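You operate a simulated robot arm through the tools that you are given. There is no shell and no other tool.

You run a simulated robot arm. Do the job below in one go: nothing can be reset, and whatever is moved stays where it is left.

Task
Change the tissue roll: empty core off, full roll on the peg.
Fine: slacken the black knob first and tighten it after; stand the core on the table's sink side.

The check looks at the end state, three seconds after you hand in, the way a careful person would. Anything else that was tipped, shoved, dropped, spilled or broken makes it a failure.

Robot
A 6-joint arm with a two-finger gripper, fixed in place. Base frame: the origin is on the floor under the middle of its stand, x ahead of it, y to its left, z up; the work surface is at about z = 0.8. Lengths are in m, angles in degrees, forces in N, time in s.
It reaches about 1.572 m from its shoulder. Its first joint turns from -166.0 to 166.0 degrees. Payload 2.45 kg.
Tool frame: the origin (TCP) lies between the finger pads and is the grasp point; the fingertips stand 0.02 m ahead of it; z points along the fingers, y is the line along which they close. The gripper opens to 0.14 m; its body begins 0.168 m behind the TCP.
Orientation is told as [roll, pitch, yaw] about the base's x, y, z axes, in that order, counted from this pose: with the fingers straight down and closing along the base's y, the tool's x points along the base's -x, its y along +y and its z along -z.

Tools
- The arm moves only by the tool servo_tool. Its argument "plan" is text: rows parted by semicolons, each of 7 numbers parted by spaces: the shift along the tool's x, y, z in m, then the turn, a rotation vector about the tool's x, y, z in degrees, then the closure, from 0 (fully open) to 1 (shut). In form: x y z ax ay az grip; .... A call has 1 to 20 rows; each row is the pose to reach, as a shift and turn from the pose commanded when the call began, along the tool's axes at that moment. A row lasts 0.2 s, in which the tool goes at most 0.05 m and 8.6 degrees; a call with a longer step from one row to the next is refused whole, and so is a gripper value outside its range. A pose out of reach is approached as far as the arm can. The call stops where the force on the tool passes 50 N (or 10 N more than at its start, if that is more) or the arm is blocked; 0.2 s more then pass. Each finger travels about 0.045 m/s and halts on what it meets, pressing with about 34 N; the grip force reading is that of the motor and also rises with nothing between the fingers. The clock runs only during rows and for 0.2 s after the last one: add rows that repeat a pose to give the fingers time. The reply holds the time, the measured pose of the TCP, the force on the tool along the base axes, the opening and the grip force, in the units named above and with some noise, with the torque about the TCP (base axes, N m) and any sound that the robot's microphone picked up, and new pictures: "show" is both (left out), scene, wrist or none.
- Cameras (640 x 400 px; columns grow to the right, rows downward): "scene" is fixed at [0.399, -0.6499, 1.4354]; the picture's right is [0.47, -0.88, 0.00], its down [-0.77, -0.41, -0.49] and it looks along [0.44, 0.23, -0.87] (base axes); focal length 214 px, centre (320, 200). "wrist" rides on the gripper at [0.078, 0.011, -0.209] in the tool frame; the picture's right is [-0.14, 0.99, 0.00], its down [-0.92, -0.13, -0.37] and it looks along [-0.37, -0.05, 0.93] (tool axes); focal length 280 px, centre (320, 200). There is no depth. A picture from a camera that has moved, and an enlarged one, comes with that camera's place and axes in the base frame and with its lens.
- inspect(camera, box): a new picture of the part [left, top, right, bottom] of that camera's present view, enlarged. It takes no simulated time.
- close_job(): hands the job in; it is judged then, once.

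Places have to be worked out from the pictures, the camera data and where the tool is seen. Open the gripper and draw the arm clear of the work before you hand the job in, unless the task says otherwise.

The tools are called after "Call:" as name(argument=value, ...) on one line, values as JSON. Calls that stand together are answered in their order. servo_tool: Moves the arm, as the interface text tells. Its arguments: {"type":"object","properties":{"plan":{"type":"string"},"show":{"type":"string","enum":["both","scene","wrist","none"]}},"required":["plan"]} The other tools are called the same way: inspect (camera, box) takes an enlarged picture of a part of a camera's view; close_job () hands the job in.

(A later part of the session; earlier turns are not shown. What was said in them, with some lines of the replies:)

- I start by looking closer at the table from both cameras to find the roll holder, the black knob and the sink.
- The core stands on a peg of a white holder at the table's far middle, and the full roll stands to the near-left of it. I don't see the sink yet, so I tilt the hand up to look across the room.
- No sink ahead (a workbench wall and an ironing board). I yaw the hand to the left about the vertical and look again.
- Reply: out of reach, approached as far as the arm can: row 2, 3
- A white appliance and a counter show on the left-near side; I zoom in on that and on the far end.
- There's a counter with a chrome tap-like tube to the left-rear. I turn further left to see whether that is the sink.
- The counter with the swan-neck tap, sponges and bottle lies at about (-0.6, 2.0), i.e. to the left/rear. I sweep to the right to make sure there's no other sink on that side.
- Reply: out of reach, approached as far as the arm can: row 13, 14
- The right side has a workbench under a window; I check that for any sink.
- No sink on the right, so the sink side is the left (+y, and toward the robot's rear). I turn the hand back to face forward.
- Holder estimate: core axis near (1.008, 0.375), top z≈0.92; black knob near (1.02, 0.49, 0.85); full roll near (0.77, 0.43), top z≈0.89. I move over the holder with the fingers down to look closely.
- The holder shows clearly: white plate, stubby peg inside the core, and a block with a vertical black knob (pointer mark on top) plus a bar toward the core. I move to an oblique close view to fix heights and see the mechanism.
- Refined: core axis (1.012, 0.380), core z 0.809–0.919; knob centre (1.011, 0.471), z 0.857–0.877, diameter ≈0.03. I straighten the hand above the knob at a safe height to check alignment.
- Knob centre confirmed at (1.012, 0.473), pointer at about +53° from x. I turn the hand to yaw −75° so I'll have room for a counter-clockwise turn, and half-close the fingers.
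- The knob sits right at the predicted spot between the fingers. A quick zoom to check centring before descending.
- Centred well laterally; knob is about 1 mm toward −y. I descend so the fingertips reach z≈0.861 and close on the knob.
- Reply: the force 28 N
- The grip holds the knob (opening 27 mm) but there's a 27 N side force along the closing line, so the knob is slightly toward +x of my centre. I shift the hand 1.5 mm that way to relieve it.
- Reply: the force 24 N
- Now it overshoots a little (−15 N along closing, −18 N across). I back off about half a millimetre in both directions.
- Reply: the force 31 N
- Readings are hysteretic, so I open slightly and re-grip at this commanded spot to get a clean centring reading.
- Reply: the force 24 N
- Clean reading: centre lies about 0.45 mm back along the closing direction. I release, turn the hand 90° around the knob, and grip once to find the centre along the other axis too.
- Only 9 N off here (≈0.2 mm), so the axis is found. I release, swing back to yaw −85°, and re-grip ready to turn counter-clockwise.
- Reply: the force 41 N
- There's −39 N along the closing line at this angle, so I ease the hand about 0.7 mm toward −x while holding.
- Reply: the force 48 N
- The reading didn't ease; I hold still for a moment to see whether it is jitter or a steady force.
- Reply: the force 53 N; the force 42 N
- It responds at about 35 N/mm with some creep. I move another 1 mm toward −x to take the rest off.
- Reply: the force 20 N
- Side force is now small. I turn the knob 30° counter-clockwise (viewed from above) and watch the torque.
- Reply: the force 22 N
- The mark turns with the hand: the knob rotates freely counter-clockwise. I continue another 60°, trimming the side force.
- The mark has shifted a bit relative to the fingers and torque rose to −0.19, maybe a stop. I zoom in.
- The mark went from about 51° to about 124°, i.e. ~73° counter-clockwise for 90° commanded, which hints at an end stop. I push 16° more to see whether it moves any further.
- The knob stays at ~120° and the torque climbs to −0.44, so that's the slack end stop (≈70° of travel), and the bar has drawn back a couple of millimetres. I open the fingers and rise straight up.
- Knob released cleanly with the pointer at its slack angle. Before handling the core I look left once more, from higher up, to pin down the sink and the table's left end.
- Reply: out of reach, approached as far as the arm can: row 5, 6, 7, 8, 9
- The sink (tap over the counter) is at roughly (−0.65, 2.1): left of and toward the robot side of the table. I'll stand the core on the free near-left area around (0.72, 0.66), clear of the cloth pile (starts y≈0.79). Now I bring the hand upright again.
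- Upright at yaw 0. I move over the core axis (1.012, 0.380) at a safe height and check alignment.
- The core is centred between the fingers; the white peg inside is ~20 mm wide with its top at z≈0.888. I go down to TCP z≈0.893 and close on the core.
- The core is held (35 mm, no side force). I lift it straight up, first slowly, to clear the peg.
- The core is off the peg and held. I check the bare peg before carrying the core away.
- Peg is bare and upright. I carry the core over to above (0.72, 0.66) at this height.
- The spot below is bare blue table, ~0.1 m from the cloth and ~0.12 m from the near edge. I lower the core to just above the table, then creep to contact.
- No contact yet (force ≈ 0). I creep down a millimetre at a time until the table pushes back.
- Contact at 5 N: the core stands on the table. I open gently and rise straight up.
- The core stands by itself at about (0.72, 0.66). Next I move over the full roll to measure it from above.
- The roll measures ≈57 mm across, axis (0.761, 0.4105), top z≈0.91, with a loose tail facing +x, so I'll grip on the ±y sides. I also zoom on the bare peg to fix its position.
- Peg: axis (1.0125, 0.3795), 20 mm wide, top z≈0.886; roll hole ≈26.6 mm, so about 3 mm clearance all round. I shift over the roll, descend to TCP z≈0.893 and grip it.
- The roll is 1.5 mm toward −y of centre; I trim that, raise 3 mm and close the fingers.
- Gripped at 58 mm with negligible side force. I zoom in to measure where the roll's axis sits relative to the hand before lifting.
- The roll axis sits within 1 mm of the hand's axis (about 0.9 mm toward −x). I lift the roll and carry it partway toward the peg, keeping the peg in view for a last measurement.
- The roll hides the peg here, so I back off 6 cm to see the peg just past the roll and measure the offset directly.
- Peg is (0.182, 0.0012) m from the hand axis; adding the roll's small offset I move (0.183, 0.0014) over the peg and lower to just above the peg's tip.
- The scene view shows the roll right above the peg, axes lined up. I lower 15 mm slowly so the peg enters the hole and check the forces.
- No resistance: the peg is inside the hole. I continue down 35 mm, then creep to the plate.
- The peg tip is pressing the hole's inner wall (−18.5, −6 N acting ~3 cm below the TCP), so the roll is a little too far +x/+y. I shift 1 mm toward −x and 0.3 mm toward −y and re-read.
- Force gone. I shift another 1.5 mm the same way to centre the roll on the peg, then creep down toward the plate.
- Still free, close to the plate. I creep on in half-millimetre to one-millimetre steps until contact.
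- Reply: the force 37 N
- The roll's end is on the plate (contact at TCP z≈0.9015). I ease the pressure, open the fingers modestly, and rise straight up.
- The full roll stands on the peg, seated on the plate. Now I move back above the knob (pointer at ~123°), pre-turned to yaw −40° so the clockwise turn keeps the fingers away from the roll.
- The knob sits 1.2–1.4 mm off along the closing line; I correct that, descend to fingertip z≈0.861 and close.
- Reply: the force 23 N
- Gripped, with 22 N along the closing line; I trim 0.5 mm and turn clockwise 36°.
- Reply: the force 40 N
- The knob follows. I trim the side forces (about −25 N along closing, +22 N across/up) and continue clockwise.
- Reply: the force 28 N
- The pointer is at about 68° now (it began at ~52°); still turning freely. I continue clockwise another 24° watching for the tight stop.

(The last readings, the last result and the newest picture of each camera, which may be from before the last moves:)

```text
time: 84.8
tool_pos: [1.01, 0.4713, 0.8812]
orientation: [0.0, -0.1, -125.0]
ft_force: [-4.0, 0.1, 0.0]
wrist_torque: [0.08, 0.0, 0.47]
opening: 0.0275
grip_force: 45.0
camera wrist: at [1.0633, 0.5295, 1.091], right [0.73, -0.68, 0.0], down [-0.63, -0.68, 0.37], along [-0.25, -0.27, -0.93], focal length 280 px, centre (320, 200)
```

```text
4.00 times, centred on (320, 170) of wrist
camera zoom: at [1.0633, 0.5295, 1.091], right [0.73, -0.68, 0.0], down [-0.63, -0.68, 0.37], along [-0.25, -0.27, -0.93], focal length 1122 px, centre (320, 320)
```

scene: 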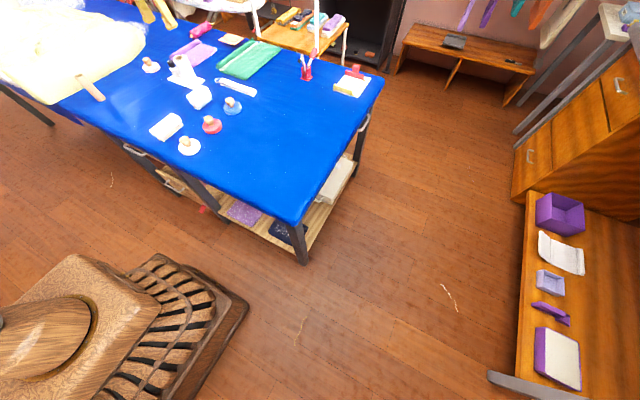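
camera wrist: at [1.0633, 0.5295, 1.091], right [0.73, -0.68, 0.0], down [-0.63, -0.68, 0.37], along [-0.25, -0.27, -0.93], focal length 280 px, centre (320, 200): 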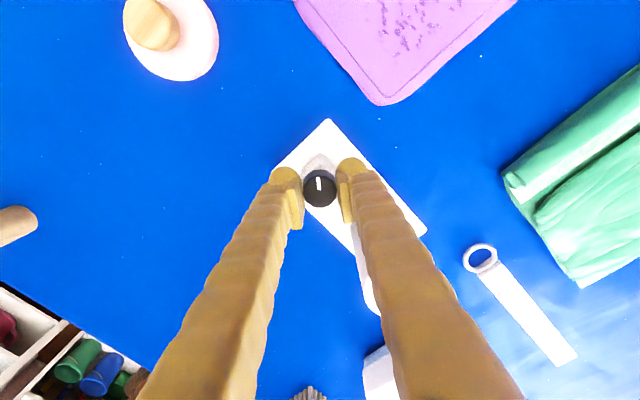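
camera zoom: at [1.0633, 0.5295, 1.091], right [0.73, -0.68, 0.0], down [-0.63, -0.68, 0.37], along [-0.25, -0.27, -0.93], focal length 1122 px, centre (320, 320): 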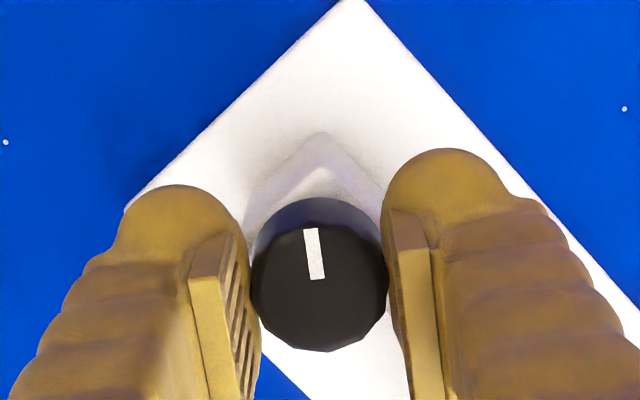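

Torque rose to 0.47 N·m and the pointer is back at ~54°, its original tight position. I push a few degrees more to make sure it is firmly tight.

Call:
servo_tool(plan="0 0 0 0 0 4 0.95; 0 0 0 0 0 8 0.95", show="wrist")

Call:
inspect(camera="wrist", box=[260, 120, 380, 220])

```text
time: 85.4
tool_pos: [1.0102, 0.4715, 0.8822]
orientation: [0.0, 0.0, -133.2]
ft_force: [6.2, -4.0, -4.9]
wrist_torque: [-0.05, -0.09, 0.2]
opening: 0.0269
grip_force: 45.1
camera wrist: at [1.0706, 0.5213, 1.0914], right [0.63, -0.78, 0.0], down [-0.72, -0.59, 0.37], along [-0.29, -0.23, -0.93], focal length 280 px, centre (320, 200)
```

wrist: 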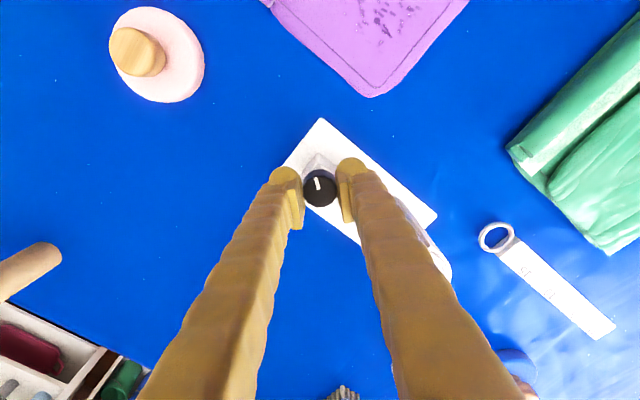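

```text
4.00 times, centred on (320, 170) of wrist
camera zoom: at [1.0706, 0.5213, 1.0914], right [0.63, -0.78, 0.0], down [-0.72, -0.59, 0.37], along [-0.29, -0.23, -0.93], focal length 1122 px, centre (320, 320)
```

zoom: 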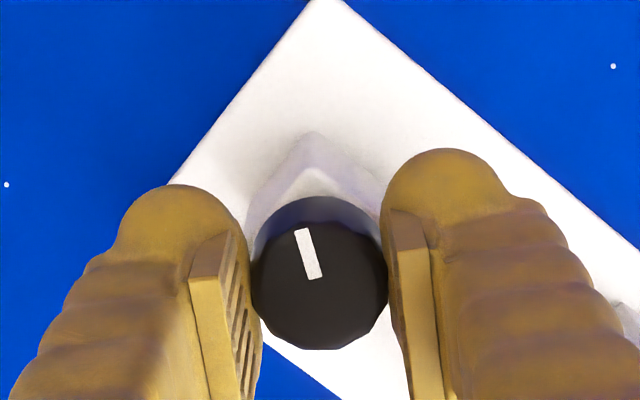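

Pointer unchanged at ~55° while the fingers slipped: the knob is tight. I open and rise straight up.

Call:
servo_tool(plan="0 0 0 0 0 8 0.8; 0 0 0 0 0 8 0.68; 0 0 0 0 0 8 0.64; 0 0 -0.02 0 0 8 0.64; 0 0 -0.06 0 0 8 0.64; 0 0 -0.10 0 0 8 0.6; 0 0 -0.15 0 0 6 0.5; 0 0 -0.2 0 0 0 0.4; 0 0 -0.2 0 0 0 0.4", show="both")

Call:
inspect(camera="scene", box=[140, 30, 230, 100])

```text
time: 87.4
tool_pos: [1.0111, 0.471, 1.0839]
orientation: [0.0, 0.0, -133.1]
ft_force: [0.2, 0.0, 0.4]
wrist_torque: [-0.01, -0.03, 0.03]
opening: 0.0839
grip_force: 0.0
camera wrist: at [1.0716, 0.5206, 1.2917], right [0.63, -0.78, 0.0], down [-0.72, -0.59, 0.37], along [-0.29, -0.23, -0.93], focal length 280 px, centre (320, 200)
```

scene: 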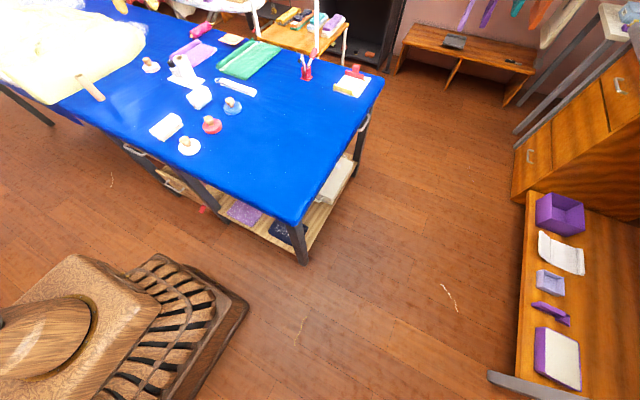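
wrist: 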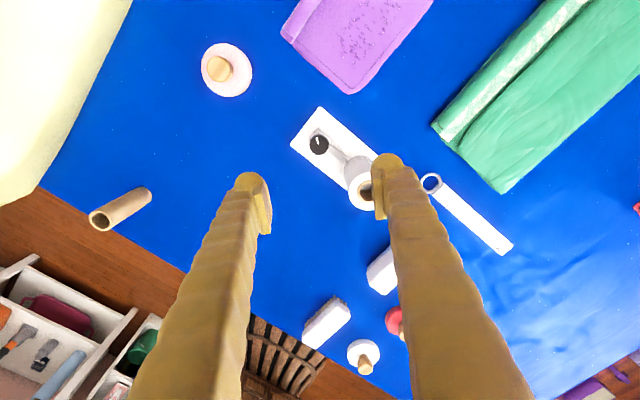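

```text
5.71 times, centred on (185, 65) of scene
camera zoom: at [0.399, -0.6499, 1.4354], right [0.47, -0.88, 0.0], down [-0.77, -0.41, -0.49], along [0.44, 0.23, -0.87], focal length 1226 px, centre (1091, 971)
```

zoom: 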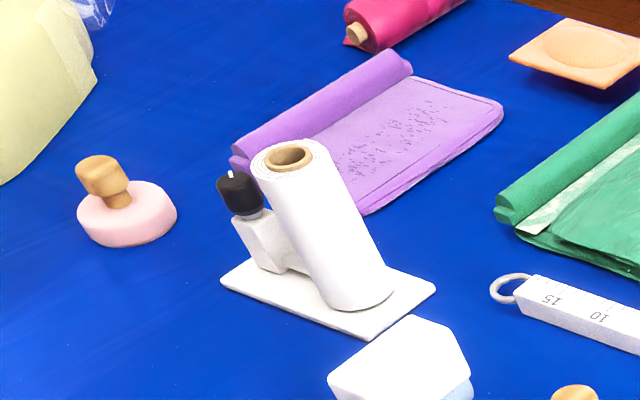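

Roll seated, knob pointer back where it started, core still standing at the left, everything else untouched. I rise and withdraw the arm toward its starting pose with the gripper open.

Call:
servo_tool(plan="0 0 -0.04 0 0 -8 0.35; 0 0 -0.08 0 0 -16 0.3; 0 0 -0.12 0 0 -24 0.2; -0.031 0 -0.12 0 0 -32.4 0.1; -0.063 0 -0.12 0 0 -40.8 0; -0.094 0 -0.12 0 0 -49.2 0; -0.126 0 -0.12 0 0 -57.6 0; -0.157 0 -0.12 0 0 -66 0; -0.189 0 -0.12 0 0 -74.4 0; -0.22 0 -0.12 0 0 -82.8 0; -0.252 0 -0.12 0 0 -91.2 0; -0.283 0 -0.12 0 0 -99.6 0; -0.315 0 -0.12 0 0 -108 0; -0.346 0 -0.12 0 0 -116.4 0; -0.378 0 -0.12 0 0 -124.8 0; -0.41 0 -0.12 0 0 -133 0; -0.41 0 -0.12 0 0 -133 0", show="both")

Call:
inspect(camera="wrist", box=[200, 60, 560, 300])

Call:
inspect(camera="scene", box=[50, 20, 270, 170])

```text
time: 91.0
tool_pos: [0.7292, 0.1685, 1.2052]
orientation: [-0.1, -0.1, 0.1]
ft_force: [-0.2, -0.8, -0.3]
wrist_torque: [0.0, 0.01, 0.0]
opening: 0.1397
grip_force: 0.0
camera wrist: at [0.6497, 0.1789, 1.4131], right [0.14, 0.99, 0.0], down [0.92, -0.13, 0.37], along [0.37, -0.05, -0.93], focal length 280 px, centre (320, 200)
```

scene: 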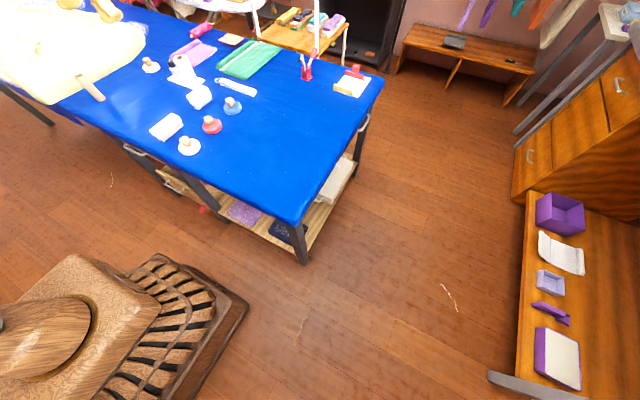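
wrist: 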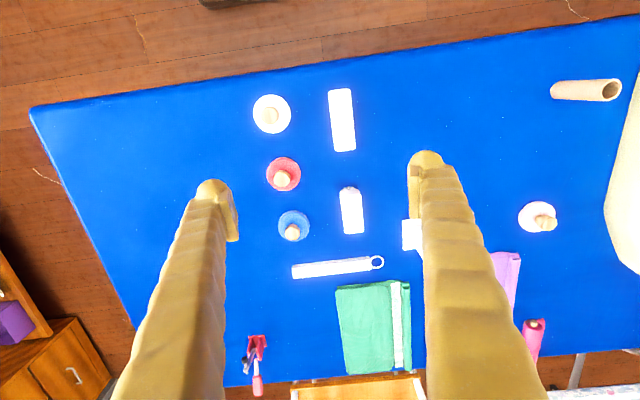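

```text
1.67 times, centred on (380, 180) of wrist
camera zoom: at [0.6497, 0.1789, 1.4131], right [0.14, 0.99, 0.0], down [0.92, -0.13, 0.37], along [0.37, -0.05, -0.93], focal length 467 px, centre (220, 233)
```

zoom: 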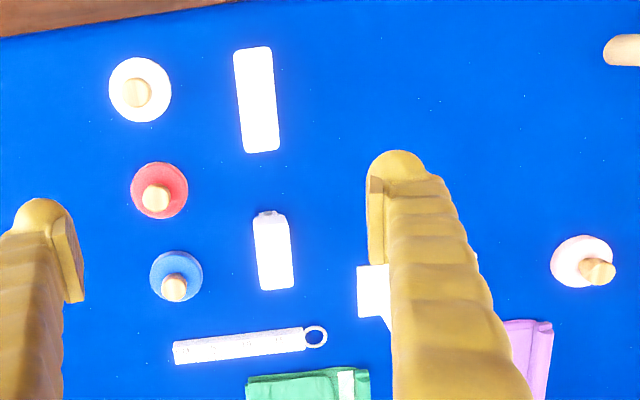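

```text
2.67 times, centred on (160, 95) of scene
camera zoom: at [0.399, -0.6499, 1.4354], right [0.47, -0.88, 0.0], down [-0.77, -0.41, -0.49], along [0.44, 0.23, -0.87], focal length 572 px, centre (747, 480)
```

zoom: 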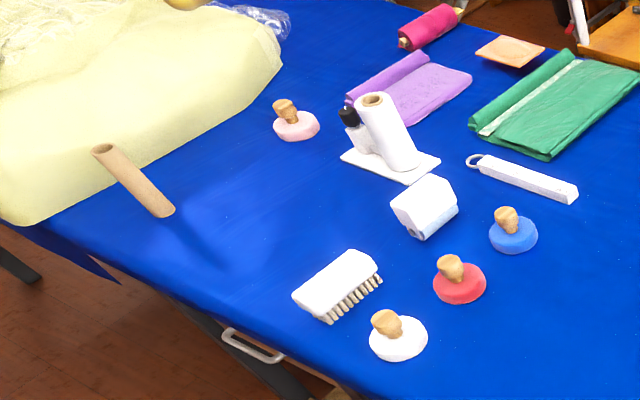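

The final views show the full roll seated on the peg and the knob back at its tight mark. The core is standing upright on the sink side, nothing else has moved, and the arm is clear with the gripper open, so I hand in.

Call:
close_job()

```text
The job is handed in.
```

The tissue roll is changed and the job is handed in. The result of the check hasn't come back.

- **Full roll:** it is on the peg, with its lower end resting on the holder plate.
- **Knob:** I turned it counter-clockwise to its slack stop (about 70°) before taking the core off. Afterwards I tightened it clockwise until it stopped; the pointer is back where it started, at about 54°.
- **Empty core:** it stands upright on bare table at about (0.72, 0.66), clear of the cloth pile.
- **Everything else:** nothing else looks moved in the final pictures. The arm is back near its starting place with the gripper open.

**Sink side:** I took the sink to be the counter with the tap, roughly at (-0.65, 2.1). That lies to the left of the table and toward the robot, so I put the core in the near-left area. Ground further left was covered by cloth or out of reach, so if "sink side" means further along the table, the core may be short of it.
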